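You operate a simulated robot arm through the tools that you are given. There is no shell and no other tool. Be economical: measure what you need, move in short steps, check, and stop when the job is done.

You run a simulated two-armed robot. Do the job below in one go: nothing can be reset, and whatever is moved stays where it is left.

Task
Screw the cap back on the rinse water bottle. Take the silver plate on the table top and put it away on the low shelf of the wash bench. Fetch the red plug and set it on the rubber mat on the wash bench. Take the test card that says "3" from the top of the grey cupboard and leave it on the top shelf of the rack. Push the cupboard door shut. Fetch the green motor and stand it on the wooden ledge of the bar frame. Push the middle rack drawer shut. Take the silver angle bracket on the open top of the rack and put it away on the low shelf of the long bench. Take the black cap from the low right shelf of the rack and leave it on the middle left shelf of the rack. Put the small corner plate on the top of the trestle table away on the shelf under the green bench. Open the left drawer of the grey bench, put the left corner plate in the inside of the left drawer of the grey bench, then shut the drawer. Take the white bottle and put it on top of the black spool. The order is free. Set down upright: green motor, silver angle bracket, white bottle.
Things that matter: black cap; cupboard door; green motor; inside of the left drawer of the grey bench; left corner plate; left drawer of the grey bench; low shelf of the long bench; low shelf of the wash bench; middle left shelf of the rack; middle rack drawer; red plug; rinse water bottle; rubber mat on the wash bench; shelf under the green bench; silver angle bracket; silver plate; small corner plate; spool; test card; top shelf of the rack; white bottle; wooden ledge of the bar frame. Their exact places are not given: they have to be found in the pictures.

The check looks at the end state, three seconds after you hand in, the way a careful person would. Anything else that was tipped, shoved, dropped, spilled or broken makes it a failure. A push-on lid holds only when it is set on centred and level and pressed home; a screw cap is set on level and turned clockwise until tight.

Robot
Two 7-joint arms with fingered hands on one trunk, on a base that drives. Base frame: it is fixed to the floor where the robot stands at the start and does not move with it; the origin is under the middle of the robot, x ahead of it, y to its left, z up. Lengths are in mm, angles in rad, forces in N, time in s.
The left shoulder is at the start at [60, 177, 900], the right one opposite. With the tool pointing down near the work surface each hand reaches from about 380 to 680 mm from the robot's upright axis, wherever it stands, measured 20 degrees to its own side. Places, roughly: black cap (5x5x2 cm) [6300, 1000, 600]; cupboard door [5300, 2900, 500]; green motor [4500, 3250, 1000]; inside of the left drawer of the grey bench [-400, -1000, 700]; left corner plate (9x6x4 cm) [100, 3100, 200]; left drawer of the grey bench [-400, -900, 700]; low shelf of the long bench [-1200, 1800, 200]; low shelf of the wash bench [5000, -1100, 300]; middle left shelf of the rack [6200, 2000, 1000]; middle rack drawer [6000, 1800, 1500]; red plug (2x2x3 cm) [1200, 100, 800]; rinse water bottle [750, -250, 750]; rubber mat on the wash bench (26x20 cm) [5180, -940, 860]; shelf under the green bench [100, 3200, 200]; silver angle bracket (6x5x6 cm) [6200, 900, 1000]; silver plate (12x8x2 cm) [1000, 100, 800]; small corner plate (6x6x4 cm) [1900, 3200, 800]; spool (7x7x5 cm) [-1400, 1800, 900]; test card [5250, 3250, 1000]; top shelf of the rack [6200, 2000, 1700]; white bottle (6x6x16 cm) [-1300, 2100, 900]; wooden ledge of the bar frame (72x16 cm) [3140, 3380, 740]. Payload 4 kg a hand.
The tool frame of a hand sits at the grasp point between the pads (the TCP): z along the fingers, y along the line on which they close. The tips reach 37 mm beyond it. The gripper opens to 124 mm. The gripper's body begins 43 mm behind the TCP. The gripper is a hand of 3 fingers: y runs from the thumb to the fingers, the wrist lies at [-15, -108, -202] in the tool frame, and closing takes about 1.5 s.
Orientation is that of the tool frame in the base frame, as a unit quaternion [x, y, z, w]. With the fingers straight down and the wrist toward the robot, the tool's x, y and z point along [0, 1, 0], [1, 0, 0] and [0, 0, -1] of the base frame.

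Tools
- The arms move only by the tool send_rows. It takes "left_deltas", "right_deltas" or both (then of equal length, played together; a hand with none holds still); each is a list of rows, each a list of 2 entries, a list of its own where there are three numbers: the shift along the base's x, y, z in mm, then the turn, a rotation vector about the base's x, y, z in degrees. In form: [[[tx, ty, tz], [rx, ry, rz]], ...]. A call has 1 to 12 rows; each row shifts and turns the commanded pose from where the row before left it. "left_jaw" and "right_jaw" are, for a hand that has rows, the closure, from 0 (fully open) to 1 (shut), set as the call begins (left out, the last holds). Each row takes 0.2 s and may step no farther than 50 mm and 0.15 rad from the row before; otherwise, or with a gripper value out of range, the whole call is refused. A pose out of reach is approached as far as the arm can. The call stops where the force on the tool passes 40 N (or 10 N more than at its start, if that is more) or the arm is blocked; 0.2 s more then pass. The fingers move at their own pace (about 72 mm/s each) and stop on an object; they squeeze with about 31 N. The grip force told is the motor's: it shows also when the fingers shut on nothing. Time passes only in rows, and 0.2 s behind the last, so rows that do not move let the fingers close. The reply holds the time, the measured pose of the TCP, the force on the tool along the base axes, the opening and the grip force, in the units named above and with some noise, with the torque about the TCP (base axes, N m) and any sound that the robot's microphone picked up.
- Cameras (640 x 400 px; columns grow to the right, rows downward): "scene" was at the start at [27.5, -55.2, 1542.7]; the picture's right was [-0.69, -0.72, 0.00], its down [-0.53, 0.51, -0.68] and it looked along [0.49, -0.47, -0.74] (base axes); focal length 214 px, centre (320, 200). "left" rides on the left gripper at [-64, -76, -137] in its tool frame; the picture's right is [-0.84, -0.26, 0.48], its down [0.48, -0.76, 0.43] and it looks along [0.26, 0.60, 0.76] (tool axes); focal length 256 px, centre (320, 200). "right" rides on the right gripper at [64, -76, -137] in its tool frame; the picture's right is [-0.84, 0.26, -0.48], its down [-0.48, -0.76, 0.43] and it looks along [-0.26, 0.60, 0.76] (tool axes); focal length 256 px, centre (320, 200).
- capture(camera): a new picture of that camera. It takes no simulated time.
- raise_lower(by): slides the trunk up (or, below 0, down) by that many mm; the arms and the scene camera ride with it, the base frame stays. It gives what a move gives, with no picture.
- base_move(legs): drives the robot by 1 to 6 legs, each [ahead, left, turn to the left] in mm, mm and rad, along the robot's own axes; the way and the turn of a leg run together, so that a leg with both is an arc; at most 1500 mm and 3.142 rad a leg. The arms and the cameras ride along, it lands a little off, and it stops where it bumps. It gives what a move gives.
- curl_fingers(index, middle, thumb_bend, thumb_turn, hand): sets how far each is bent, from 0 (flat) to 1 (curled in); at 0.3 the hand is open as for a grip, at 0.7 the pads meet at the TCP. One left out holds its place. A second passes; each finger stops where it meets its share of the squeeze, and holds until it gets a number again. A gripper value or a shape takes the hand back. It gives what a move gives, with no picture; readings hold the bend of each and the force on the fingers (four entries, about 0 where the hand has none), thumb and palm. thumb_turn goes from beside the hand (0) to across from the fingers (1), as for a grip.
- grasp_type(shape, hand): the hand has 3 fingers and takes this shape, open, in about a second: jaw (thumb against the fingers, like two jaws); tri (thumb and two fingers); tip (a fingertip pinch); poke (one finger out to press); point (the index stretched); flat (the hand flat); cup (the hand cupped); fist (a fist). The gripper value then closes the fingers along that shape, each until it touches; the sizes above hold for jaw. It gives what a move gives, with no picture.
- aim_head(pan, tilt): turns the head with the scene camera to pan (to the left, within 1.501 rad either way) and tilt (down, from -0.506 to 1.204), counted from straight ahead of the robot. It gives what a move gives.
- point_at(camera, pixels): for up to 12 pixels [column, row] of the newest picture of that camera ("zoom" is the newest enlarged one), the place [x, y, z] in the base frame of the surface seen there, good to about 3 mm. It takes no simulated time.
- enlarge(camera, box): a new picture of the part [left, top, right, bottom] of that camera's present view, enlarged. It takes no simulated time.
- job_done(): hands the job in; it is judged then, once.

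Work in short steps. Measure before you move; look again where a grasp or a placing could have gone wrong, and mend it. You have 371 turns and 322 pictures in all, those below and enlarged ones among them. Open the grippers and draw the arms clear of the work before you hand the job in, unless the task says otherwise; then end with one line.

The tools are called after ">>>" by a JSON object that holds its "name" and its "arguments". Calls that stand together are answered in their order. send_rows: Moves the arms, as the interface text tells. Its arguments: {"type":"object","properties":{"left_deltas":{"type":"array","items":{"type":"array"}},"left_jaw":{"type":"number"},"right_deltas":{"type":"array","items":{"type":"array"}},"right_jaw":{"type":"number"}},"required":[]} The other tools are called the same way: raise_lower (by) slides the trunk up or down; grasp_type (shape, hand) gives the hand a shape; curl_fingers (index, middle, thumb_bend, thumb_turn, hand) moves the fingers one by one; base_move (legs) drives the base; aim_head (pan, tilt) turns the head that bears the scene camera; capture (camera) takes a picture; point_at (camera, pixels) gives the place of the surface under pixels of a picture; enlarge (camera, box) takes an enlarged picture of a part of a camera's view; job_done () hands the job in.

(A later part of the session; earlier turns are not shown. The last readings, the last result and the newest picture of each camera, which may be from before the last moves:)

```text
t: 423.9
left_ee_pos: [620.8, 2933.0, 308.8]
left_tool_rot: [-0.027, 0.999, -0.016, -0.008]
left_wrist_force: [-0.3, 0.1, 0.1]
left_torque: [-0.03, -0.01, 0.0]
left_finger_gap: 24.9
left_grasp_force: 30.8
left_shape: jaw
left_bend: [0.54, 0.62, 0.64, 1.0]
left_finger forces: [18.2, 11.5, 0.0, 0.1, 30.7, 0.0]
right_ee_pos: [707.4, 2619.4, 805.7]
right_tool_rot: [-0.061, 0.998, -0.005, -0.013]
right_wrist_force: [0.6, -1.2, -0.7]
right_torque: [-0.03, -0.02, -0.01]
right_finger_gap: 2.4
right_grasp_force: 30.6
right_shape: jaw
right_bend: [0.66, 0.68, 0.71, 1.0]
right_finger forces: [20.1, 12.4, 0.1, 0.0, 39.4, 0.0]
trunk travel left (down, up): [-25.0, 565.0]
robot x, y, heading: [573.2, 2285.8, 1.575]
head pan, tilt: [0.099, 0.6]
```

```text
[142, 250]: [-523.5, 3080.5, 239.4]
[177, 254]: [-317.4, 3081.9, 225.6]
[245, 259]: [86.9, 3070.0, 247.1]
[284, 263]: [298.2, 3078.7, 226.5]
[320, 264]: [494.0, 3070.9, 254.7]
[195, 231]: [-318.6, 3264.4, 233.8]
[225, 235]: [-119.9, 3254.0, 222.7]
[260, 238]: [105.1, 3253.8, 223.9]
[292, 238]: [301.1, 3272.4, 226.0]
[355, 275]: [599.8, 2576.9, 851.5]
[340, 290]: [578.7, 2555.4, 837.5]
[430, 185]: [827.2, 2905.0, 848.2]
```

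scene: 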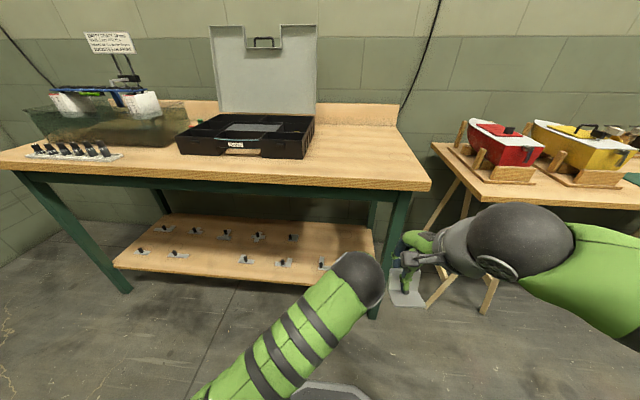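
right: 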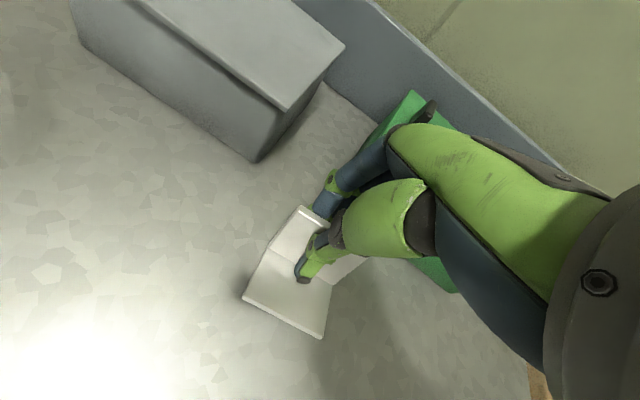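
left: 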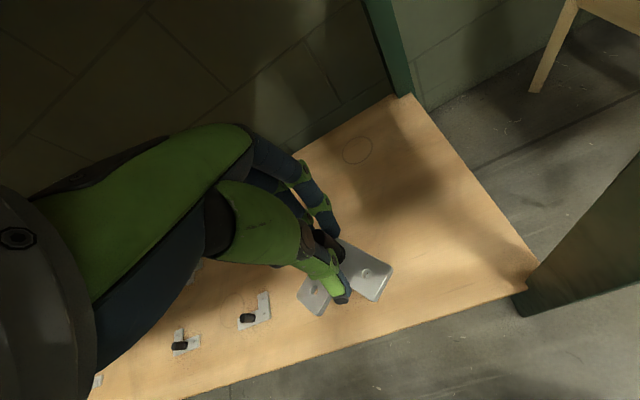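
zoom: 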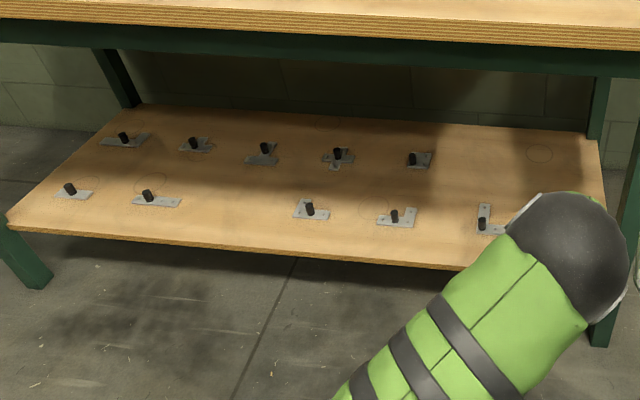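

The left corner plate is the one at (87,3070). First I advance 122 mm to put the small plate over the shelf and lower it.

>>> {"name": "base_move", "arguments": {"legs": [[122, 0, 0]]}}

>>> {"name": "send_rows", "arguments": {"left_deltas": [[[0, 0, -20], [0, 0, 0]], [[0, 0, -18], [0, 0, 0]], [[0, 0, -6], [0, 0, 0]], [[0, 0, -3], [0, 0, 0]], [[0, 0, 0], [0, 0, 0]]]}}

>>> {"name": "capture", "arguments": {"camera": "left"}}

```text
t: 425.1
left_ee_pos: [619.3, 3056.0, 309.5]
left_tool_rot: [-0.028, 0.999, -0.016, -0.007]
left_wrist_force: [0.1, -0.7, -0.2]
left_torque: [0.0, -0.02, 0.01]
left_finger_gap: 24.5
left_grasp_force: 31.1
left_shape: jaw
left_bend: [0.54, 0.62, 0.64, 1.0]
left_finger forces: [18.1, 11.5, 0.0, 0.0, 30.7, 0.0]
right_ee_pos: [706.5, 2742.0, 804.8]
right_tool_rot: [-0.063, 0.998, -0.004, -0.013]
right_wrist_force: [0.5, 0.1, -0.7]
right_torque: [-0.01, 0.0, -0.01]
right_finger_gap: 2.5
right_grasp_force: 31.0
right_shape: jaw
right_bend: [0.66, 0.68, 0.71, 1.0]
right_finger forces: [20.0, 12.3, 0.1, 0.0, 39.5, 0.0]
trunk travel left (down, up): [-25.0, 565.0]
robot x, y, heading: [574.4, 2410.5, 1.577]
head pan, tilt: [0.099, 0.6]
```

```text
t: 426.3
left_ee_pos: [619.5, 3057.7, 263.0]
left_tool_rot: [-0.029, 0.999, -0.017, -0.007]
left_wrist_force: [0.5, 0.3, 2.3]
left_torque: [0.06, 0.0, -0.02]
left_finger_gap: 24.5
left_grasp_force: 31.2
left_shape: jaw
left_bend: [0.54, 0.63, 0.64, 1.0]
left_finger forces: [18.3, 11.5, 0.0, 0.1, 31.2, 0.0]
right_ee_pos: [707.0, 2741.7, 805.1]
right_tool_rot: [-0.062, 0.998, -0.007, -0.013]
right_wrist_force: [18.5, 8.3, -18.9]
right_torque: [0.31, -1.46, -0.29]
right_finger_gap: 2.5
right_grasp_force: 31.0
right_shape: jaw
right_bend: [0.65, 0.7, 0.73, 0.98]
right_finger forces: [43.1, 12.2, 0.0, 0.0, 35.6, 0.0]
trunk travel left (down, up): [-25.0, 565.0]
robot x, y, heading: [571.6, 2409.0, 1.578]
head pan, tilt: [0.099, 0.6]
```

```text
98 pictures are left
```

left: 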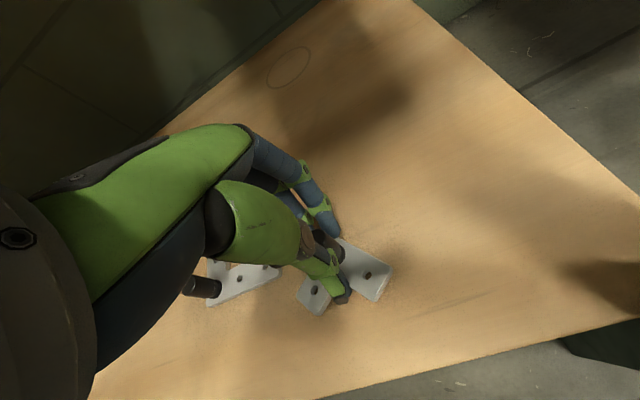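

The right hand (bracket) is being touched by the left elbow. I move the right hand away to the right immediately, in free space.

>>> {"name": "send_rows", "arguments": {"right_deltas": [[[25, -10, 5], [0, 0, 0]], [[30, -15, 10], [0, 0, 0]], [[40, -20, 10], [0, 0, 0]], [[40, -20, 0], [0, 0, 0]]]}}

>>> {"name": "capture", "arguments": {"camera": "scene"}}

>>> {"name": "enlarge", "arguments": {"camera": "right", "box": [200, 150, 400, 350]}}

```text
t: 427.3
left_ee_pos: [619.2, 3055.9, 262.3]
left_tool_rot: [-0.028, 0.999, -0.017, -0.007]
left_wrist_force: [1.6, 1.7, 6.9]
left_torque: [0.21, -0.05, -0.01]
left_finger_gap: 24.5
left_grasp_force: 30.9
left_shape: jaw
left_bend: [0.54, 0.63, 0.64, 1.0]
left_finger forces: [19.5, 11.5, 0.0, 0.1, 31.5, 0.0]
right_ee_pos: [840.0, 2676.8, 831.0]
right_tool_rot: [-0.063, 0.998, -0.005, -0.013]
right_wrist_force: [0.5, 0.2, -0.9]
right_torque: [-0.04, -0.05, 0.01]
right_finger_gap: 1.6
right_grasp_force: 30.9
right_shape: jaw
right_bend: [0.65, 0.69, 0.72, 0.98]
right_finger forces: [24.7, 11.8, 0.1, 0.1, 36.3, 0.0]
trunk travel left (down, up): [-25.0, 565.0]
robot x, y, heading: [576.2, 2407.7, 1.578]
head pan, tilt: [0.099, 0.6]
```

```text
97 pictures are left
```

scene: 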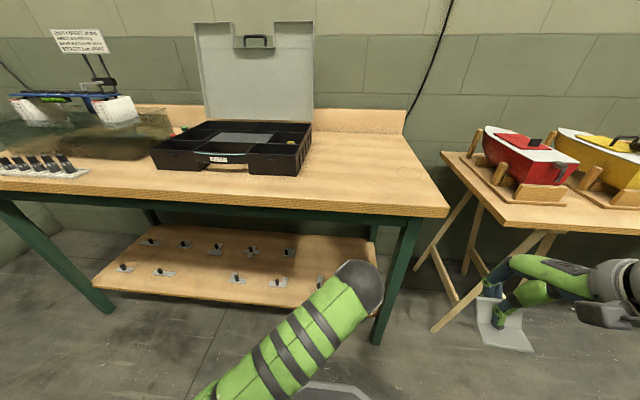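

```text
2.00 times, centred on (300, 250) of right
```

zoom: 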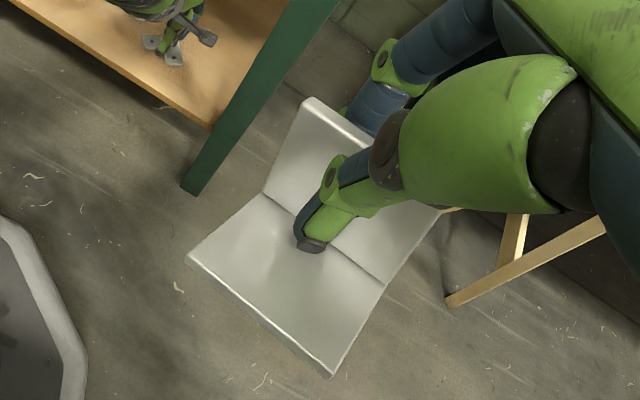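

Bracket is still held. The small plate touches the shelf; I open the left hand and lift.

>>> {"name": "send_rows", "arguments": {"left_deltas": [[[0, 0, -2], [0, 0, 0]], [[0, 0, 0], [0, 0, 0]]]}}

>>> {"name": "send_rows", "arguments": {"left_deltas": [[[0, 0, 0], [0, 0, 0]], [[0, 0, 0], [0, 0, 0]], [[0, 0, 0], [0, 0, 0]], [[0, 0, 0], [0, 0, 0]], [[0, 0, 20], [0, 0, 0]], [[0, 0, 30], [0, 0, 0]], [[0, 0, 20], [0, 0, 0]]], "left_jaw": 0.5}}

>>> {"name": "capture", "arguments": {"camera": "left"}}

```text
t: 427.9
left_ee_pos: [619.1, 3055.7, 262.8]
left_tool_rot: [-0.028, 0.999, -0.016, -0.007]
left_wrist_force: [-1.3, -0.7, 19.2]
left_torque: [0.32, 0.04, 0.05]
left_finger_gap: 25.1
left_grasp_force: 31.2
left_shape: jaw
left_bend: [0.54, 0.63, 0.64, 1.0]
left_finger forces: [25.2, 12.6, 0.0, 0.0, 36.9, 0.0]
right_ee_pos: [840.8, 2675.6, 829.7]
right_tool_rot: [-0.062, 0.998, -0.005, -0.013]
right_wrist_force: [-0.4, 0.1, -0.2]
right_torque: [-0.01, 0.02, 0.02]
right_finger_gap: 1.6
right_grasp_force: 31.1
right_shape: jaw
right_bend: [0.65, 0.69, 0.72, 0.98]
right_finger forces: [24.7, 11.8, 0.1, 0.0, 36.3, 0.1]
trunk travel left (down, up): [-25.0, 565.0]
robot x, y, heading: [569.7, 2409.2, 1.577]
head pan, tilt: [0.099, 0.6]
```

```text
t: 429.5
left_ee_pos: [617.9, 3056.1, 329.1]
left_tool_rot: [-0.028, 0.999, -0.017, -0.007]
left_wrist_force: [-0.5, 0.1, -0.4]
left_torque: [0.0, 0.01, 0.0]
left_finger_gap: 61.4
left_grasp_force: 0.1
left_shape: jaw
left_bend: [0.42, 0.46, 0.56, 1.0]
left_finger forces: [0.1, 0.1, 0.0, 0.1, 0.0, 0.0]
right_ee_pos: [841.9, 2677.8, 829.7]
right_tool_rot: [-0.062, 0.998, -0.005, -0.013]
right_wrist_force: [0.7, 0.8, -1.6]
right_torque: [0.01, 0.01, -0.03]
right_finger_gap: 1.6
right_grasp_force: 31.2
right_shape: jaw
right_bend: [0.65, 0.69, 0.72, 0.98]
right_finger forces: [24.7, 11.8, 0.1, 0.1, 36.4, 0.0]
trunk travel left (down, up): [-25.0, 565.0]
robot x, y, heading: [577.2, 2408.7, 1.578]
head pan, tilt: [0.099, 0.6]
```

```text
95 pictures are left
```

left: 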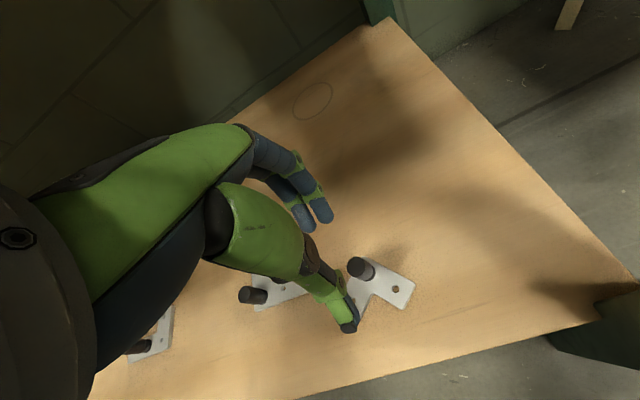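

Placed. I back out and strafe left 530 mm to the left corner plate at (87,3070).

>>> {"name": "base_move", "arguments": {"legs": [[-130, 0, 0], [0, 531, 0]]}}

>>> {"name": "capture", "arguments": {"camera": "left"}}

```text
t: 433.5
left_ee_pos: [87.5, 2923.8, 329.7]
left_tool_rot: [-0.027, 0.999, -0.017, -0.008]
left_wrist_force: [0.0, 0.5, 0.2]
left_torque: [-0.01, 0.03, -0.02]
left_finger_gap: 61.8
left_grasp_force: 0.0
left_shape: jaw
left_bend: [0.42, 0.46, 0.56, 1.0]
left_finger forces: [0.0, 0.0, 0.0, 0.0, 0.0, 0.0]
right_ee_pos: [309.7, 2545.5, 830.4]
right_tool_rot: [-0.061, 0.998, -0.005, -0.013]
right_wrist_force: [-0.1, -1.2, 0.1]
right_torque: [-0.03, -0.05, 0.01]
right_finger_gap: 1.4
right_grasp_force: 31.3
right_shape: jaw
right_bend: [0.65, 0.69, 0.72, 0.98]
right_finger forces: [24.8, 11.8, 0.1, 0.1, 36.4, 0.0]
trunk travel left (down, up): [-25.0, 565.0]
robot x, y, heading: [38.5, 2274.0, 1.576]
head pan, tilt: [0.099, 0.6]
```

```text
94 pictures are left
```

left: 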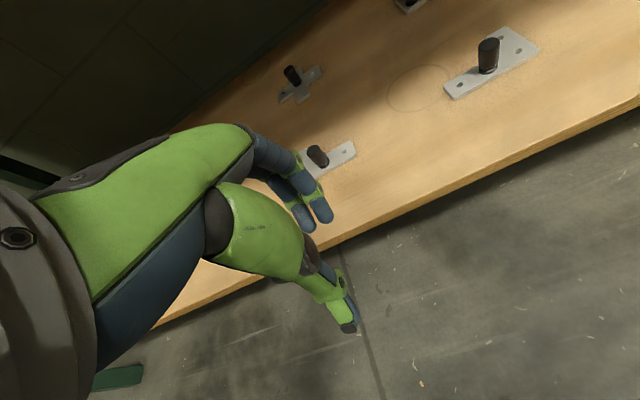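

>>> {"name": "point_at", "arguments": {"camera": "left", "pixels": [[314, 150], [318, 158], [345, 150], [310, 170], [488, 42]]}}

>>> {"name": "base_move", "arguments": {"legs": [[140, 0, 0]]}}

>>> {"name": "capture", "arguments": {"camera": "left"}}

```text
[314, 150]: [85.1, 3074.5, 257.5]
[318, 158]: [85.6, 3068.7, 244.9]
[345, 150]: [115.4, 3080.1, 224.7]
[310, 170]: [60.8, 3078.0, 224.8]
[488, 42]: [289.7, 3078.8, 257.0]
```

```text
t: 434.8
left_ee_pos: [89.0, 3065.1, 329.3]
left_tool_rot: [-0.026, 0.999, -0.017, -0.008]
left_wrist_force: [0.6, -0.3, 0.6]
left_torque: [0.01, -0.02, 0.03]
left_finger_gap: 61.8
left_grasp_force: 0.1
left_shape: jaw
left_bend: [0.42, 0.46, 0.56, 1.0]
left_finger forces: [0.0, 0.1, 0.0, 0.0, 0.1, 0.0]
right_ee_pos: [308.0, 2684.3, 829.1]
right_tool_rot: [-0.061, 0.998, -0.005, -0.012]
right_wrist_force: [0.4, 0.0, -0.6]
right_torque: [0.02, -0.01, -0.03]
right_finger_gap: 1.7
right_grasp_force: 31.4
right_shape: jaw
right_bend: [0.65, 0.69, 0.72, 0.98]
right_finger forces: [24.7, 11.8, 0.0, 0.1, 36.2, 0.1]
trunk travel left (down, up): [-25.0, 565.0]
robot x, y, heading: [36.9, 2418.3, 1.568]
head pan, tilt: [0.099, 0.6]
```

```text
93 pictures are left
```

left: 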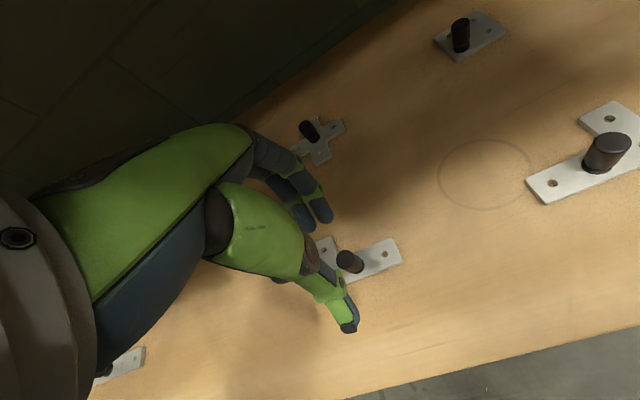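

>>> {"name": "enlarge", "arguments": {"camera": "left", "box": [310, 220, 420, 300]}}

>>> {"name": "point_at", "arguments": {"camera": "zoom", "pixels": [[205, 190], [185, 195], [235, 195], [210, 175], [205, 215], [440, 170], [100, 120], [230, 230]]}}

```text
5.00 times, centred on (365, 260) of left
```

zoom: 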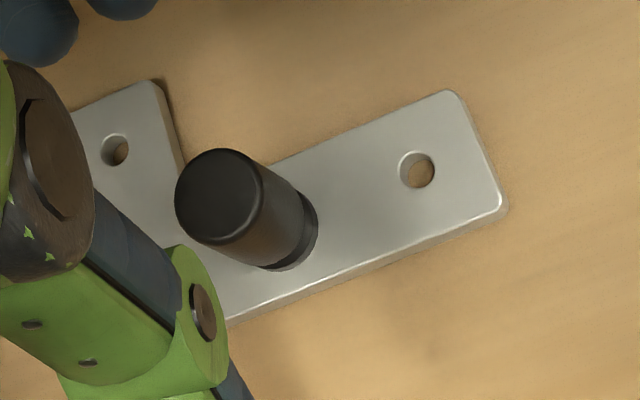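

```text
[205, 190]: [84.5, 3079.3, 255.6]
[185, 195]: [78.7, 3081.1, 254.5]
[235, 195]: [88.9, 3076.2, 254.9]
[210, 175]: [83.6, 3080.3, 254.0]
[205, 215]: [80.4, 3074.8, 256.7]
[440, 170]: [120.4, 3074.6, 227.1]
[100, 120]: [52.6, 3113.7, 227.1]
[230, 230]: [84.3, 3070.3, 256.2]
```

Knob axis (85,3077), top 255. I shift (-5,+10), lower to z≈258 and pinch.

>>> {"name": "send_rows", "arguments": {"left_deltas": [[[-5, 10, -25], [0, 0, 0]], [[0, 0, -25], [0, 0, 0]], [[0, 0, -15], [0, 0, 0]], [[0, 0, -6], [0, 0, 0]], [[0, 0, 0], [0, 0, 0]]]}}

>>> {"name": "send_rows", "arguments": {"left_deltas": [[[0, 0, 0], [0, 0, 0]], [[0, 0, 0], [0, 0, 0]], [[0, 0, 0], [0, 0, 0]], [[0, 0, 0], [0, 0, 0]], [[0, 0, 0], [0, 0, 0]], [[0, 0, 0], [0, 0, 0]]], "left_jaw": 1}}

>>> {"name": "send_rows", "arguments": {"left_deltas": [[[0, 0, 10], [0, 0, 0]], [[0, 0, 25], [0, 0, 0]], [[0, 0, 30], [0, 0, 0]], [[0, 0, 0], [0, 0, 0]]]}}

>>> {"name": "enlarge", "arguments": {"camera": "left", "box": [230, 160, 450, 340]}}

```text
t: 436.0
left_ee_pos: [82.6, 3078.0, 261.5]
left_tool_rot: [-0.026, 1.0, -0.015, -0.007]
left_wrist_force: [-1.7, 2.8, 14.6]
left_torque: [0.55, 0.27, -0.02]
left_finger_gap: 62.6
left_grasp_force: 0.0
left_shape: jaw
left_bend: [0.42, 0.45, 0.56, 1.0]
left_finger forces: [0.0, 14.3, 0.1, 0.0, 0.1, 0.0]
right_ee_pos: [309.3, 2683.6, 829.2]
right_tool_rot: [-0.061, 0.998, -0.005, -0.013]
right_wrist_force: [-0.7, 0.0, -0.8]
right_torque: [-0.02, -0.01, -0.01]
right_finger_gap: 1.5
right_grasp_force: 30.6
right_shape: jaw
right_bend: [0.65, 0.69, 0.72, 0.98]
right_finger forces: [24.7, 11.8, 0.0, 0.0, 36.3, 0.0]
trunk travel left (down, up): [-25.0, 565.0]
robot x, y, heading: [42.1, 2420.5, 1.571]
head pan, tilt: [0.099, 0.6]
```

```text
t: 437.0
left_ee_pos: [83.5, 3079.3, 267.1]
left_tool_rot: [-0.026, 1.0, -0.011, -0.005]
left_wrist_force: [-1.9, -4.6, 25.7]
left_torque: [0.69, 0.19, 0.2]
left_finger_gap: 24.2
left_grasp_force: 31.3
left_shape: jaw
left_bend: [0.62, 0.56, 0.64, 1.0]
left_finger forces: [41.3, 0.1, 0.1, 0.1, 34.1, 0.1]
right_ee_pos: [309.6, 2683.3, 830.7]
right_tool_rot: [-0.061, 0.998, -0.003, -0.013]
right_wrist_force: [0.3, 0.0, -1.2]
right_torque: [0.01, 0.02, 0.01]
right_finger_gap: 1.5
right_grasp_force: 31.1
right_shape: jaw
right_bend: [0.65, 0.69, 0.72, 0.98]
right_finger forces: [24.7, 11.8, 0.0, 0.1, 36.4, 0.0]
trunk travel left (down, up): [-25.0, 565.0]
robot x, y, heading: [42.8, 2418.1, 1.576]
head pan, tilt: [0.099, 0.6]
stopped in row 4 (left hand): the force on the tool passed its limit at 41 N (the readings are from after the stop); the commanded pose is now the measured one
```

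```text
t: 438.0
left_ee_pos: [83.0, 3079.1, 327.9]
left_tool_rot: [-0.027, 1.0, -0.015, -0.005]
left_wrist_force: [0.0, 0.0, -0.4]
left_torque: [-0.07, 0.0, -0.01]
left_finger_gap: 17.1
left_grasp_force: 31.0
left_shape: jaw
left_bend: [0.63, 0.56, 0.66, 1.0]
left_finger forces: [24.4, 0.5, 0.0, 0.0, 22.4, 0.1]
right_ee_pos: [308.4, 2684.1, 830.8]
right_tool_rot: [-0.06, 0.998, -0.006, -0.012]
right_wrist_force: [0.1, -0.5, -0.1]
right_torque: [0.01, 0.01, 0.0]
right_finger_gap: 1.6
right_grasp_force: 31.1
right_shape: jaw
right_bend: [0.65, 0.69, 0.72, 0.98]
right_finger forces: [24.7, 11.9, 0.1, 0.0, 36.3, 0.1]
trunk travel left (down, up): [-25.0, 565.0]
robot x, y, heading: [38.1, 2419.7, 1.571]
head pan, tilt: [0.099, 0.6]
```

```text
2.22 times, centred on (340, 250) of left
```

zoom: 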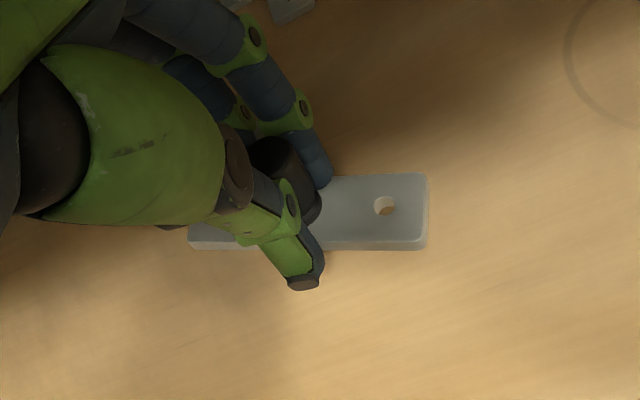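

The left corner plate is held. I back out, turn left to face −x (long bench), and look.

>>> {"name": "base_move", "arguments": {"legs": [[-500, 0, 0], [0, 0, 1.571]]}}

>>> {"name": "raise_lower", "arguments": {"by": 400}}

>>> {"name": "aim_head", "arguments": {"pan": 0.0, "tilt": 0.55}}

>>> {"name": "capture", "arguments": {"camera": "scene"}}

>>> {"name": "capture", "arguments": {"camera": "left"}}

```text
t: 444.8
left_ee_pos: [-624.5, 1949.8, 327.0]
left_tool_rot: [0.738, -0.674, 0.014, -0.007]
left_wrist_force: [0.1, 0.7, -0.1]
left_torque: [-0.02, -0.01, 0.01]
left_finger_gap: 17.1
left_grasp_force: 31.2
left_shape: jaw
left_bend: [0.63, 0.56, 0.66, 1.0]
left_finger forces: [24.0, 0.5, 0.1, 0.0, 22.0, 0.0]
right_ee_pos: [-238.5, 2190.0, 829.8]
right_tool_rot: [0.761, -0.649, 0.013, 0.005]
right_wrist_force: [-0.5, -1.0, 0.7]
right_torque: [0.02, 0.0, -0.02]
right_finger_gap: 1.5
right_grasp_force: 30.8
right_shape: jaw
right_bend: [0.65, 0.7, 0.72, 0.98]
right_finger forces: [24.3, 11.5, 0.1, 0.1, 35.8, 0.1]
trunk travel left (down, up): [-25.0, 565.0]
robot x, y, heading: [39.2, 1929.5, -3.101]
head pan, tilt: [0.099, 0.6]
```

```text
t: 448.6
left_ee_pos: [-624.6, 1949.1, 727.2]
left_tool_rot: [0.739, -0.674, 0.016, -0.007]
left_wrist_force: [0.7, -0.3, -0.6]
left_torque: [0.02, -0.03, 0.01]
left_finger_gap: 16.8
left_grasp_force: 30.9
left_shape: jaw
left_bend: [0.63, 0.56, 0.66, 1.0]
left_finger forces: [24.0, 0.5, 0.0, 0.0, 22.0, 0.1]
right_ee_pos: [-238.2, 2190.6, 1230.2]
right_tool_rot: [0.761, -0.649, 0.013, 0.006]
right_wrist_force: [0.4, -1.1, -0.8]
right_torque: [-0.03, 0.04, 0.0]
right_finger_gap: 1.3
right_grasp_force: 31.0
right_shape: jaw
right_bend: [0.65, 0.7, 0.72, 0.98]
right_finger forces: [24.3, 11.6, 0.0, 0.0, 35.8, 0.1]
trunk travel left (down, up): [-425.0, 165.0]
robot x, y, heading: [35.3, 1931.6, -3.104]
head pan, tilt: [0.099, 0.6]
```

```text
t: 449.3
left_ee_pos: [-623.7, 1949.5, 727.2]
left_tool_rot: [0.738, -0.675, 0.014, -0.007]
left_wrist_force: [0.6, 0.4, -0.6]
left_torque: [0.02, 0.0, -0.02]
left_finger_gap: 16.8
left_grasp_force: 30.5
left_shape: jaw
left_bend: [0.63, 0.56, 0.66, 1.0]
left_finger forces: [24.0, 0.6, 0.0, 0.0, 22.1, 0.0]
right_ee_pos: [-238.8, 2188.3, 1229.1]
right_tool_rot: [0.761, -0.648, 0.013, 0.004]
right_wrist_force: [0.1, -0.3, -0.7]
right_torque: [-0.01, 0.03, -0.01]
right_finger_gap: 1.3
right_grasp_force: 30.3
right_shape: jaw
right_bend: [0.65, 0.7, 0.72, 0.98]
right_finger forces: [24.4, 11.6, 0.0, 0.1, 35.7, 0.0]
trunk travel left (down, up): [-425.0, 165.0]
robot x, y, heading: [36.1, 1932.6, -3.105]
head pan, tilt: [0.0, 0.55]
```

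```text
90 pictures are left
```

scene: 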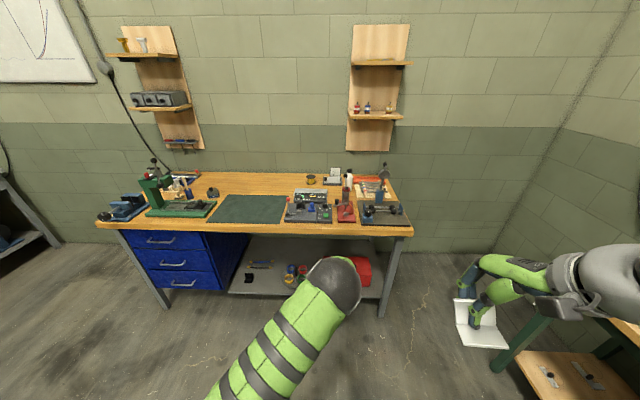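

```text
89 pictures are left
```

left: 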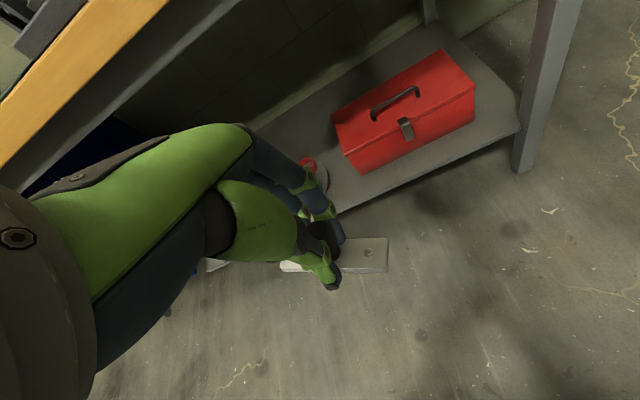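

>>> {"name": "enlarge", "arguments": {"camera": "scene", "box": [280, 150, 420, 240]}}

>>> {"name": "point_at", "arguments": {"camera": "scene", "pixels": [[348, 185], [311, 179], [311, 183], [400, 232], [320, 230], [250, 268], [270, 285], [240, 285], [230, 292], [385, 300], [262, 265]]}}

>>> {"name": "enlarge", "arguments": {"camera": "scene", "box": [200, 225, 400, 325]}}

```text
4.44 times, centred on (350, 195) of scene
```

zoom: 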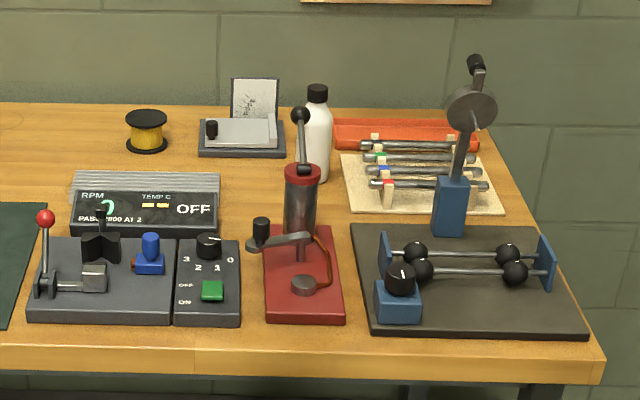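

```text
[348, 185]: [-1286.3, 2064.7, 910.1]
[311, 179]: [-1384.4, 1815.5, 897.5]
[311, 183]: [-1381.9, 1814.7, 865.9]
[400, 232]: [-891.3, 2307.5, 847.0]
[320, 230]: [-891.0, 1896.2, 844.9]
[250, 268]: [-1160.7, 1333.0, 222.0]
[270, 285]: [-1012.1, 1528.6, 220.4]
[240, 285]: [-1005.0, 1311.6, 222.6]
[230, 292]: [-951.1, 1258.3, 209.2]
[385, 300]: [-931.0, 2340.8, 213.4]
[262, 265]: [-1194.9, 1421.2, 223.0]
```

```text
3.20 times, centred on (300, 275) of scene
```

zoom: 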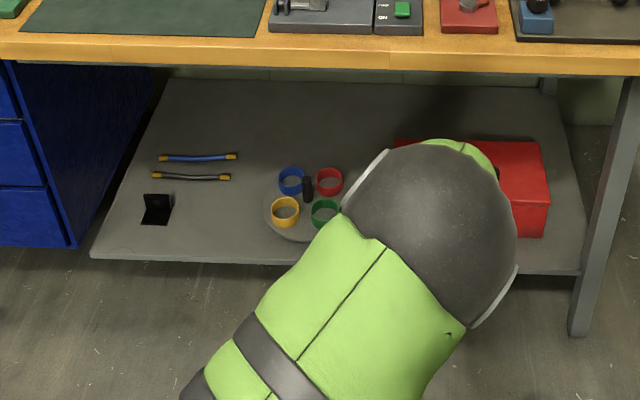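

Spool at (-1384,1815), bottle near (-1290,2065); low shelf z≈221 has a free spot near (-1010,1450). I stow the left hand (with plate) back-left and up.

>>> {"name": "send_rows", "arguments": {"left_deltas": [[[25, -28, 30], [0, 0, 0]], [[25, -28, 30], [0, 0, 0]], [[25, -28, 30], [0, 0, 0]], [[25, -28, 30], [0, 0, 0]], [[25, -28, 30], [0, 0, 0]], [[25, -28, 30], [0, 0, 0]], [[25, -28, 30], [0, 0, 0]], [[25, -28, 30], [0, 0, 0]], [[25, -28, 30], [0, 0, 0]], [[25, -28, 30], [0, 0, 0]]]}}

>>> {"name": "base_move", "arguments": {"legs": [[0, 0, -0.037], [100, 620, 0]]}}

>>> {"name": "capture", "arguments": {"camera": "scene"}}

```text
t: 451.5
left_ee_pos: [-371.5, 1669.2, 1028.3]
left_tool_rot: [0.737, -0.676, 0.015, -0.007]
left_wrist_force: [-0.1, 0.0, -0.3]
left_torque: [0.01, 0.01, -0.02]
left_finger_gap: 16.3
left_grasp_force: 31.1
left_shape: jaw
left_bend: [0.63, 0.56, 0.66, 1.0]
left_finger forces: [23.5, 0.6, 0.0, 0.0, 22.1, 0.0]
right_ee_pos: [-236.9, 2189.9, 1231.1]
right_tool_rot: [0.761, -0.649, 0.013, 0.006]
right_wrist_force: [1.1, 0.4, -0.7]
right_torque: [-0.01, 0.01, 0.01]
right_finger_gap: 1.4
right_grasp_force: 31.2
right_shape: jaw
right_bend: [0.65, 0.7, 0.72, 0.98]
right_finger forces: [24.3, 11.5, 0.1, 0.0, 35.9, 0.1]
trunk travel left (down, up): [-425.0, 165.0]
robot x, y, heading: [38.3, 1929.7, -3.108]
head pan, tilt: [0.0, 0.55]
```

```text
t: 455.4
left_ee_pos: [-478.9, 1056.7, 1027.4]
left_tool_rot: [0.726, -0.688, 0.014, -0.007]
left_wrist_force: [-0.7, -0.4, -1.0]
left_torque: [0.01, -0.01, 0.0]
left_finger_gap: 16.4
left_grasp_force: 30.9
left_shape: jaw
left_bend: [0.63, 0.56, 0.66, 1.0]
left_finger forces: [23.5, 0.6, 0.1, 0.1, 22.1, 0.0]
right_ee_pos: [-328.2, 1573.1, 1230.6]
right_tool_rot: [0.75, -0.662, 0.013, 0.006]
right_wrist_force: [-0.5, -0.2, -1.0]
right_torque: [-0.01, -0.01, -0.01]
right_finger_gap: 1.7
right_grasp_force: 31.0
right_shape: jaw
right_bend: [0.65, 0.7, 0.72, 0.98]
right_finger forces: [24.3, 11.6, 0.0, 0.0, 35.7, 0.1]
trunk travel left (down, up): [-425.0, 165.0]
robot x, y, heading: [-60.4, 1304.3, -3.139]
head pan, tilt: [0.0, 0.55]
```

```text
86 pictures are left
```

scene: 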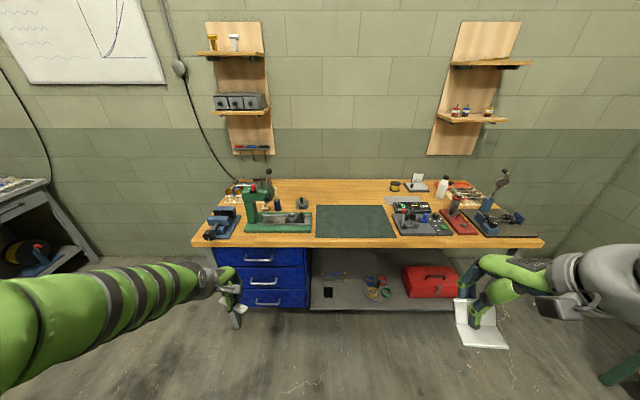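

>>> {"name": "point_at", "arguments": {"camera": "scene", "pixels": [[350, 297], [350, 305], [328, 293], [366, 295], [350, 285], [340, 276], [312, 305], [395, 300], [395, 275]]}}

>>> {"name": "enlarge", "arguments": {"camera": "scene", "box": [300, 250, 480, 320]}}

>>> {"name": "enlarge", "arguments": {"camera": "right", "box": [200, 150, 400, 350]}}

```text
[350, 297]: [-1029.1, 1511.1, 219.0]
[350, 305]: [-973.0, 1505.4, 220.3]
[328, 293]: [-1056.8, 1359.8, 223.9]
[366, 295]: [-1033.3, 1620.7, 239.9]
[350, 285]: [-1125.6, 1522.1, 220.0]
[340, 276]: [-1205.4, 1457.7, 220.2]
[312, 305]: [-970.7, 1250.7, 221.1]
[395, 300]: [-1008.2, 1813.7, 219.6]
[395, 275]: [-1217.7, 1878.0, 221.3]
```

```text
3.56 times, centred on (390, 285) of scene
```

zoom: 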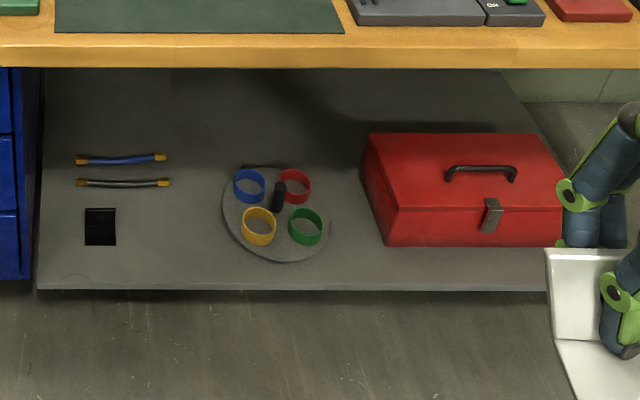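

```text
2.00 times, centred on (300, 250) of right
```

zoom: 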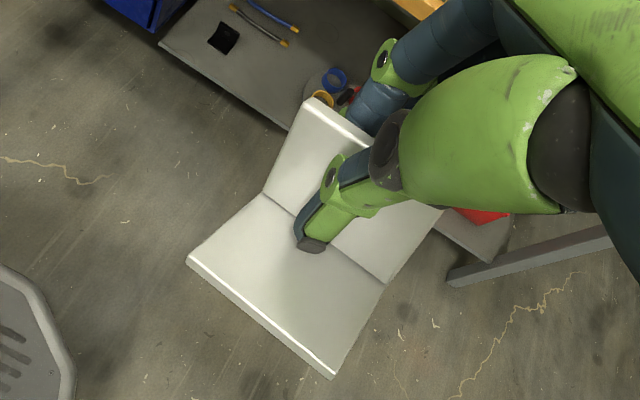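

>>> {"name": "point_at", "arguments": {"camera": "zoom", "pixels": [[200, 258], [330, 368], [265, 205], [380, 278], [270, 270], [305, 105], [290, 180], [415, 235], [250, 230]]}}

```text
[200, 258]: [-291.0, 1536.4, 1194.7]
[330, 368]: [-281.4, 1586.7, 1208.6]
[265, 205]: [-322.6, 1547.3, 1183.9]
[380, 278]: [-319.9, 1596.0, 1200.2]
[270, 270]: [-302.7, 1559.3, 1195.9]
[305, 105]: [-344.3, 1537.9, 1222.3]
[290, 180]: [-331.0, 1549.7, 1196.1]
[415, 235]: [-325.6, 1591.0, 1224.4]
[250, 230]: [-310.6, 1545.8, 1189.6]
```

The bracket got tilted ~24° in the grip. I rotate the hand by (−10.6°, 22°, 0) to level its base flange and re-measure.

>>> {"name": "send_rows", "arguments": {"right_deltas": [[[0, 0, 0], [-2.65, 5.5, 0]], [[0, 0, 0], [-2.65, 5.5, 0]], [[0, 0, 0], [-2.65, 5.5, 0]], [[0, 0, 0], [-2.65, 5.5, 0]], [[0, 0, 0], [0, 0, 0]]]}}

>>> {"name": "enlarge", "arguments": {"camera": "right", "box": [200, 150, 400, 350]}}

>>> {"name": "point_at", "arguments": {"camera": "zoom", "pixels": [[200, 258], [330, 368], [265, 205], [380, 278], [270, 270], [305, 105], [290, 180], [415, 235], [345, 345], [215, 245]]}}

```text
t: 456.6
left_ee_pos: [-479.4, 1056.8, 1028.5]
left_tool_rot: [0.725, -0.688, 0.014, -0.006]
left_wrist_force: [-0.4, -0.4, -0.5]
left_torque: [0.01, -0.03, 0.01]
left_finger_gap: 16.8
left_grasp_force: 30.7
left_shape: jaw
left_bend: [0.63, 0.56, 0.66, 1.0]
left_finger forces: [23.5, 0.6, 0.1, 0.0, 22.1, 0.0]
right_ee_pos: [-327.0, 1573.7, 1231.6]
right_tool_rot: [0.734, -0.645, -0.069, 0.2]
right_wrist_force: [-1.1, -0.5, -1.4]
right_torque: [-0.02, 0.0, -0.01]
right_finger_gap: 1.8
right_grasp_force: 30.8
right_shape: jaw
right_bend: [0.65, 0.7, 0.72, 0.98]
right_finger forces: [24.2, 11.7, 0.0, 0.1, 36.1, 0.1]
trunk travel left (down, up): [-425.0, 165.0]
robot x, y, heading: [-65.5, 1305.8, -3.141]
head pan, tilt: [0.0, 0.55]
```

```text
2.00 times, centred on (300, 250) of right
```

zoom: 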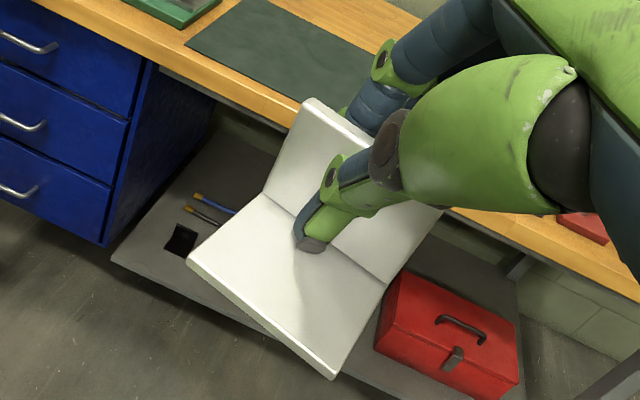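

```text
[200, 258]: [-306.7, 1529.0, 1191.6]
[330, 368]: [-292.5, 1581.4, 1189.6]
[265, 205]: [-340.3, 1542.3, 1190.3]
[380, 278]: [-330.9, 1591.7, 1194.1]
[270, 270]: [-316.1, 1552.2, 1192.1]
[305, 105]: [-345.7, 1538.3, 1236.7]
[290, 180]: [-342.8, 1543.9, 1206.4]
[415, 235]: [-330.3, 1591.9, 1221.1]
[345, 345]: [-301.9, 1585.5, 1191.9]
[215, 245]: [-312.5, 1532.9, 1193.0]
```

The flange is level now (z≈1191). I swing the left hand outward/back, lower the trunk, and extend the right arm low in front of the shelf.

>>> {"name": "send_rows", "arguments": {"left_deltas": [[[30, -33, 0], [0, 0, 8.5]], [[30, -33, 0], [0, 0, 8.5]], [[30, -33, 0], [0, 0, 8.5]], [[30, -33, 0], [0, 0, 8.5]], [[30, -33, 0], [0, 0, 8.5]], [[30, -33, 0], [0, 0, 8.5]], [[30, -33, 0], [0, 0, 8.5]]]}}

>>> {"name": "raise_lower", "arguments": {"by": -400}}

>>> {"name": "send_rows", "arguments": {"right_deltas": [[[-30, -8, -20], [0, 0, 0]], [[-30, -8, -25], [0, 0, 0]], [[-30, -8, -35], [0, 0, 0]], [[-30, -8, -38], [0, 0, 0]], [[-30, -8, -38], [0, 0, 0]], [[-30, -8, -38], [0, 0, 0]], [[-30, -8, -38], [0, 0, 0]], [[-30, -8, -38], [0, 0, 0]], [[-30, -8, -38], [0, 0, 0]], [[-30, -8, -38], [0, 0, 0]], [[-30, -8, -38], [0, 0, 0]], [[0, 0, 0], [0, 0, 0]]]}}

>>> {"name": "capture", "arguments": {"camera": "scene"}}

```text
t: 458.2
left_ee_pos: [-309.7, 810.2, 1063.6]
left_tool_rot: [0.971, -0.237, 0.011, -0.012]
left_wrist_force: [-0.5, 0.1, -0.6]
left_torque: [-0.02, 0.01, 0.01]
left_finger_gap: 16.5
left_grasp_force: 30.6
left_shape: jaw
left_bend: [0.63, 0.56, 0.66, 1.0]
left_finger forces: [23.3, 0.6, 0.1, 0.0, 22.0, 0.0]
left hand out of reach, approached as far as the arm can: row 1, 2, 3, 4, 5
right_ee_pos: [-329.1, 1573.1, 1229.8]
right_tool_rot: [0.734, -0.645, -0.069, 0.2]
right_wrist_force: [0.1, -0.3, -0.2]
right_torque: [0.05, -0.04, 0.02]
right_finger_gap: 1.4
right_grasp_force: 30.5
right_shape: jaw
right_bend: [0.65, 0.7, 0.72, 0.98]
right_finger forces: [24.1, 11.8, 0.0, 0.0, 36.0, 0.1]
trunk travel left (down, up): [-425.0, 165.0]
robot x, y, heading: [-62.0, 1301.2, -3.14]
head pan, tilt: [0.0, 0.55]
```

```text
t: 462.0
left_ee_pos: [-308.5, 810.2, 664.3]
left_tool_rot: [0.971, -0.237, 0.009, -0.013]
left_wrist_force: [-0.2, -0.5, 0.3]
left_torque: [0.02, 0.02, 0.0]
left_finger_gap: 16.4
left_grasp_force: 30.9
left_shape: jaw
left_bend: [0.63, 0.56, 0.66, 1.0]
left_finger forces: [23.2, 0.6, 0.0, 0.0, 22.0, 0.0]
right_ee_pos: [-326.0, 1574.0, 831.1]
right_tool_rot: [0.734, -0.645, -0.07, 0.201]
right_wrist_force: [0.5, -0.2, -1.3]
right_torque: [0.04, 0.01, 0.03]
right_finger_gap: 1.7
right_grasp_force: 30.9
right_shape: jaw
right_bend: [0.65, 0.7, 0.72, 0.98]
right_finger forces: [24.1, 11.7, 0.1, 0.1, 36.0, 0.1]
trunk travel left (down, up): [-25.0, 565.0]
robot x, y, heading: [-63.0, 1311.7, -3.139]
head pan, tilt: [0.0, 0.55]
```

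```text
t: 464.6
left_ee_pos: [-307.4, 811.2, 663.6]
left_tool_rot: [0.971, -0.237, 0.009, -0.014]
left_wrist_force: [0.0, -0.2, -0.2]
left_torque: [0.01, 0.01, 0.01]
left_finger_gap: 16.4
left_grasp_force: 30.7
left_shape: jaw
left_bend: [0.63, 0.56, 0.66, 1.0]
left_finger forces: [23.3, 0.6, 0.0, 0.0, 22.0, 0.0]
right_ee_pos: [-687.0, 1498.3, 489.7]
right_tool_rot: [0.734, -0.645, -0.069, 0.201]
right_wrist_force: [0.2, 0.5, -0.1]
right_torque: [0.0, 0.01, -0.05]
right_finger_gap: 1.2
right_grasp_force: 31.0
right_shape: jaw
right_bend: [0.65, 0.7, 0.72, 0.98]
right_finger forces: [22.7, 10.7, 0.1, 0.1, 33.8, 0.0]
right hand out of reach, approached as far as the arm can: row 2, 3, 4, 5
trunk travel left (down, up): [-25.0, 565.0]
robot x, y, heading: [-61.5, 1309.4, -3.135]
head pan, tilt: [0.0, 0.55]
```

```text
82 pictures are left
```

scene: 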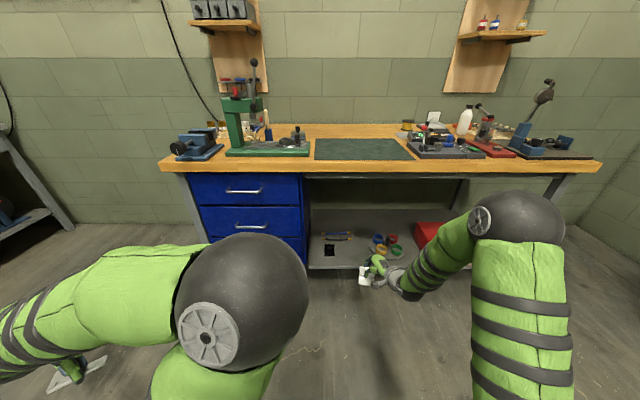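

I lower the right hand to z≈300 and check the elbow.

>>> {"name": "send_rows", "arguments": {"right_deltas": [[[0, -3, -38], [0, 0, 0]], [[0, -3, -38], [0, 0, 0]], [[0, -3, -38], [0, 0, 0]], [[0, -3, -38], [0, 0, 0]], [[0, -3, -36], [0, 0, 0]], [[0, 0, 0], [0, 0, 0]]]}}

>>> {"name": "capture", "arguments": {"camera": "scene"}}

>>> {"name": "point_at", "arguments": {"camera": "scene", "pixels": [[470, 225], [510, 215], [450, 250], [420, 275], [360, 290], [380, 250]]}}

>>> {"name": "capture", "arguments": {"camera": "right"}}

```text
t: 466.0
left_ee_pos: [-307.7, 810.6, 662.9]
left_tool_rot: [0.971, -0.237, 0.009, -0.013]
left_wrist_force: [0.8, 0.4, -1.3]
left_torque: [0.0, -0.02, 0.0]
left_finger_gap: 16.7
left_grasp_force: 31.0
left_shape: jaw
left_bend: [0.63, 0.56, 0.66, 1.0]
left_finger forces: [23.4, 0.7, 0.0, 0.0, 22.0, 0.1]
right_ee_pos: [-686.3, 1483.9, 300.5]
right_tool_rot: [0.734, -0.645, -0.07, 0.2]
right_wrist_force: [-0.3, -0.3, 0.0]
right_torque: [0.0, 0.02, 0.0]
right_finger_gap: 1.2
right_grasp_force: 30.8
right_shape: jaw
right_bend: [0.66, 0.7, 0.72, 0.98]
right_finger forces: [22.6, 10.9, 0.1, 0.0, 33.8, 0.0]
trunk travel left (down, up): [-25.0, 565.0]
robot x, y, heading: [-57.4, 1302.0, -3.138]
head pan, tilt: [0.0, 0.55]
```

```text
81 pictures are left
```

scene: 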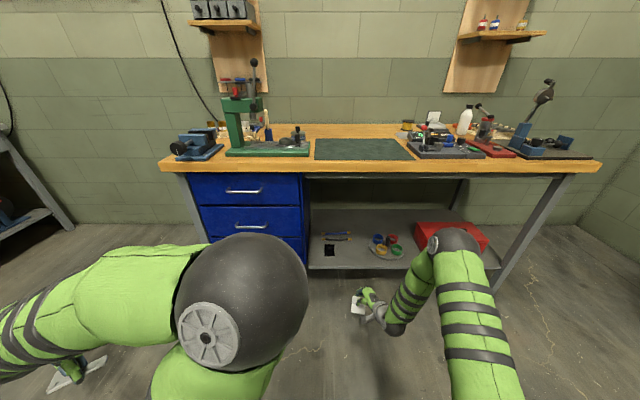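

```text
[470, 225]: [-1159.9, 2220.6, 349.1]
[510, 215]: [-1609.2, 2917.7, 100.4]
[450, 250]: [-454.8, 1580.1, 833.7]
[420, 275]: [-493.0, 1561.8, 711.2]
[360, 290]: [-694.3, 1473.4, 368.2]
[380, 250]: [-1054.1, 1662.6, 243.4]
```

```text
80 pictures are left
```

right: 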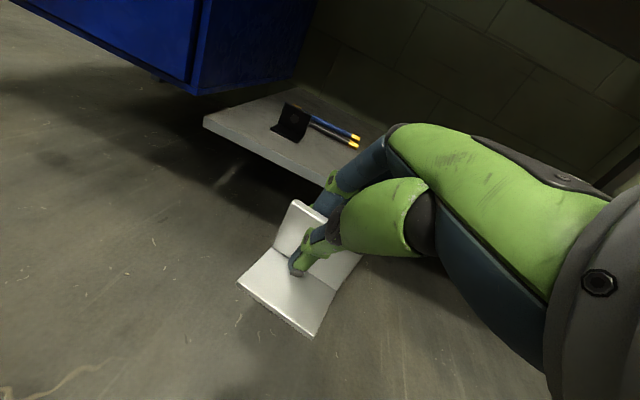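

Elbow will stay ~65 mm clear of the bench edge. I advance 333 mm.

>>> {"name": "base_move", "arguments": {"legs": [[333, 0, 0]]}}

>>> {"name": "capture", "arguments": {"camera": "right"}}

```text
t: 468.3
left_ee_pos: [-651.1, 809.9, 664.7]
left_tool_rot: [0.971, -0.238, 0.009, -0.013]
left_wrist_force: [0.1, 1.2, -1.1]
left_torque: [0.01, 0.0, -0.01]
left_finger_gap: 16.8
left_grasp_force: 31.0
left_shape: jaw
left_bend: [0.63, 0.56, 0.66, 1.0]
left_finger forces: [23.3, 0.6, 0.0, 0.0, 22.0, 0.0]
right_ee_pos: [-1028.6, 1483.7, 299.7]
right_tool_rot: [0.733, -0.646, -0.07, 0.2]
right_wrist_force: [0.3, 0.3, -0.6]
right_torque: [0.01, -0.04, 0.0]
right_finger_gap: 1.1
right_grasp_force: 31.2
right_shape: jaw
right_bend: [0.66, 0.7, 0.72, 0.98]
right_finger forces: [22.5, 10.8, 0.0, 0.0, 33.8, 0.0]
trunk travel left (down, up): [-25.0, 565.0]
robot x, y, heading: [-400.3, 1304.1, -3.14]
head pan, tilt: [0.0, 0.55]
```

```text
79 pictures are left
```

right: 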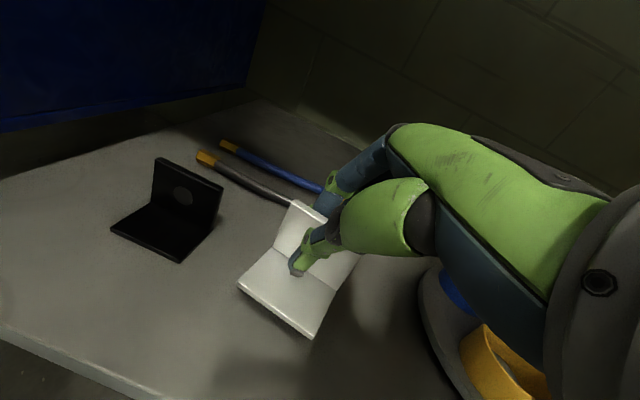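

>>> {"name": "point_at", "arguments": {"camera": "right", "pixels": [[290, 203], [318, 188], [250, 285], [310, 330], [222, 215], [430, 300], [300, 208]]}}

>>> {"name": "send_rows", "arguments": {"right_deltas": [[[5, 0, -15], [0, 0, 0]], [[0, 0, -9], [0, 0, 0]], [[0, 0, -3], [0, 0, 0]], [[0, 0, -3], [0, 0, 0]], [[0, 0, 0], [0, 0, 0]]]}}

```text
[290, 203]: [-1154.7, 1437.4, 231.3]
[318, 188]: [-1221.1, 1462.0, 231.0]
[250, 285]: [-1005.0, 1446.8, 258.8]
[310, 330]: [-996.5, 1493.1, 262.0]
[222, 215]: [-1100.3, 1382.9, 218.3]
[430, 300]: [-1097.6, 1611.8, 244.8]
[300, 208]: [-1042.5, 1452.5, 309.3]
```

```text
t: 469.5
left_ee_pos: [-651.4, 810.3, 663.0]
left_tool_rot: [0.971, -0.237, 0.009, -0.012]
left_wrist_force: [-0.4, -0.2, -0.4]
left_torque: [0.0, 0.02, -0.02]
left_finger_gap: 16.5
left_grasp_force: 30.9
left_shape: jaw
left_bend: [0.63, 0.56, 0.66, 1.0]
left_finger forces: [23.3, 0.6, 0.1, 0.1, 22.1, 0.0]
right_ee_pos: [-1022.7, 1483.7, 270.5]
right_tool_rot: [0.734, -0.645, -0.07, 0.2]
right_wrist_force: [0.0, 0.5, -0.9]
right_torque: [0.01, 0.01, -0.01]
right_finger_gap: 1.3
right_grasp_force: 30.8
right_shape: jaw
right_bend: [0.66, 0.7, 0.72, 0.98]
right_finger forces: [22.6, 10.9, 0.0, 0.0, 33.9, 0.0]
trunk travel left (down, up): [-25.0, 565.0]
robot x, y, heading: [-400.4, 1304.9, -3.139]
head pan, tilt: [0.0, 0.55]
```

>>> {"name": "send_rows", "arguments": {"right_deltas": [[[0, 0, -2], [0, 0, 0]], [[0, 0, -2], [0, 0, 0]], [[0, 0, -2], [0, 0, 0]], [[0, 0, -2], [0, 0, 0]], [[0, 0, 0], [0, 0, 0]]]}}

>>> {"name": "capture", "arguments": {"camera": "right"}}

```text
t: 470.7
left_ee_pos: [-650.6, 810.1, 663.9]
left_tool_rot: [0.971, -0.237, 0.009, -0.014]
left_wrist_force: [0.6, -0.7, 0.1]
left_torque: [0.01, 0.02, 0.04]
left_finger_gap: 16.9
left_grasp_force: 31.1
left_shape: jaw
left_bend: [0.63, 0.56, 0.66, 1.0]
left_finger forces: [23.3, 0.7, 0.1, 0.1, 21.9, 0.0]
right_ee_pos: [-1023.0, 1484.1, 263.4]
right_tool_rot: [0.734, -0.646, -0.07, 0.2]
right_wrist_force: [-0.3, -1.0, 1.5]
right_torque: [-0.06, -0.05, -0.04]
right_finger_gap: 1.2
right_grasp_force: 30.8
right_shape: jaw
right_bend: [0.66, 0.7, 0.72, 0.98]
right_finger forces: [22.9, 10.7, 0.1, 0.0, 34.5, 0.1]
trunk travel left (down, up): [-25.0, 565.0]
robot x, y, heading: [-405.0, 1306.1, -3.143]
head pan, tilt: [0.0, 0.55]
```

```text
78 pictures are left
```

right: 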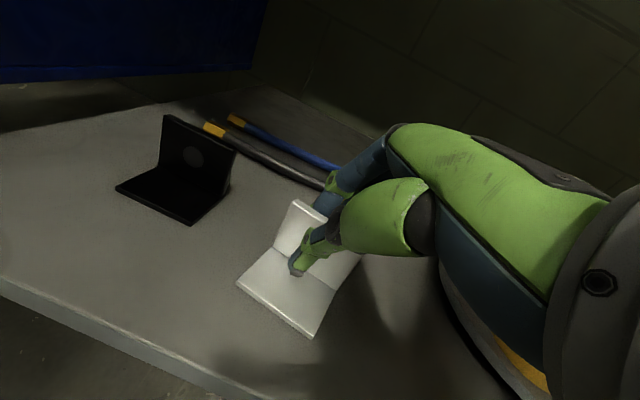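

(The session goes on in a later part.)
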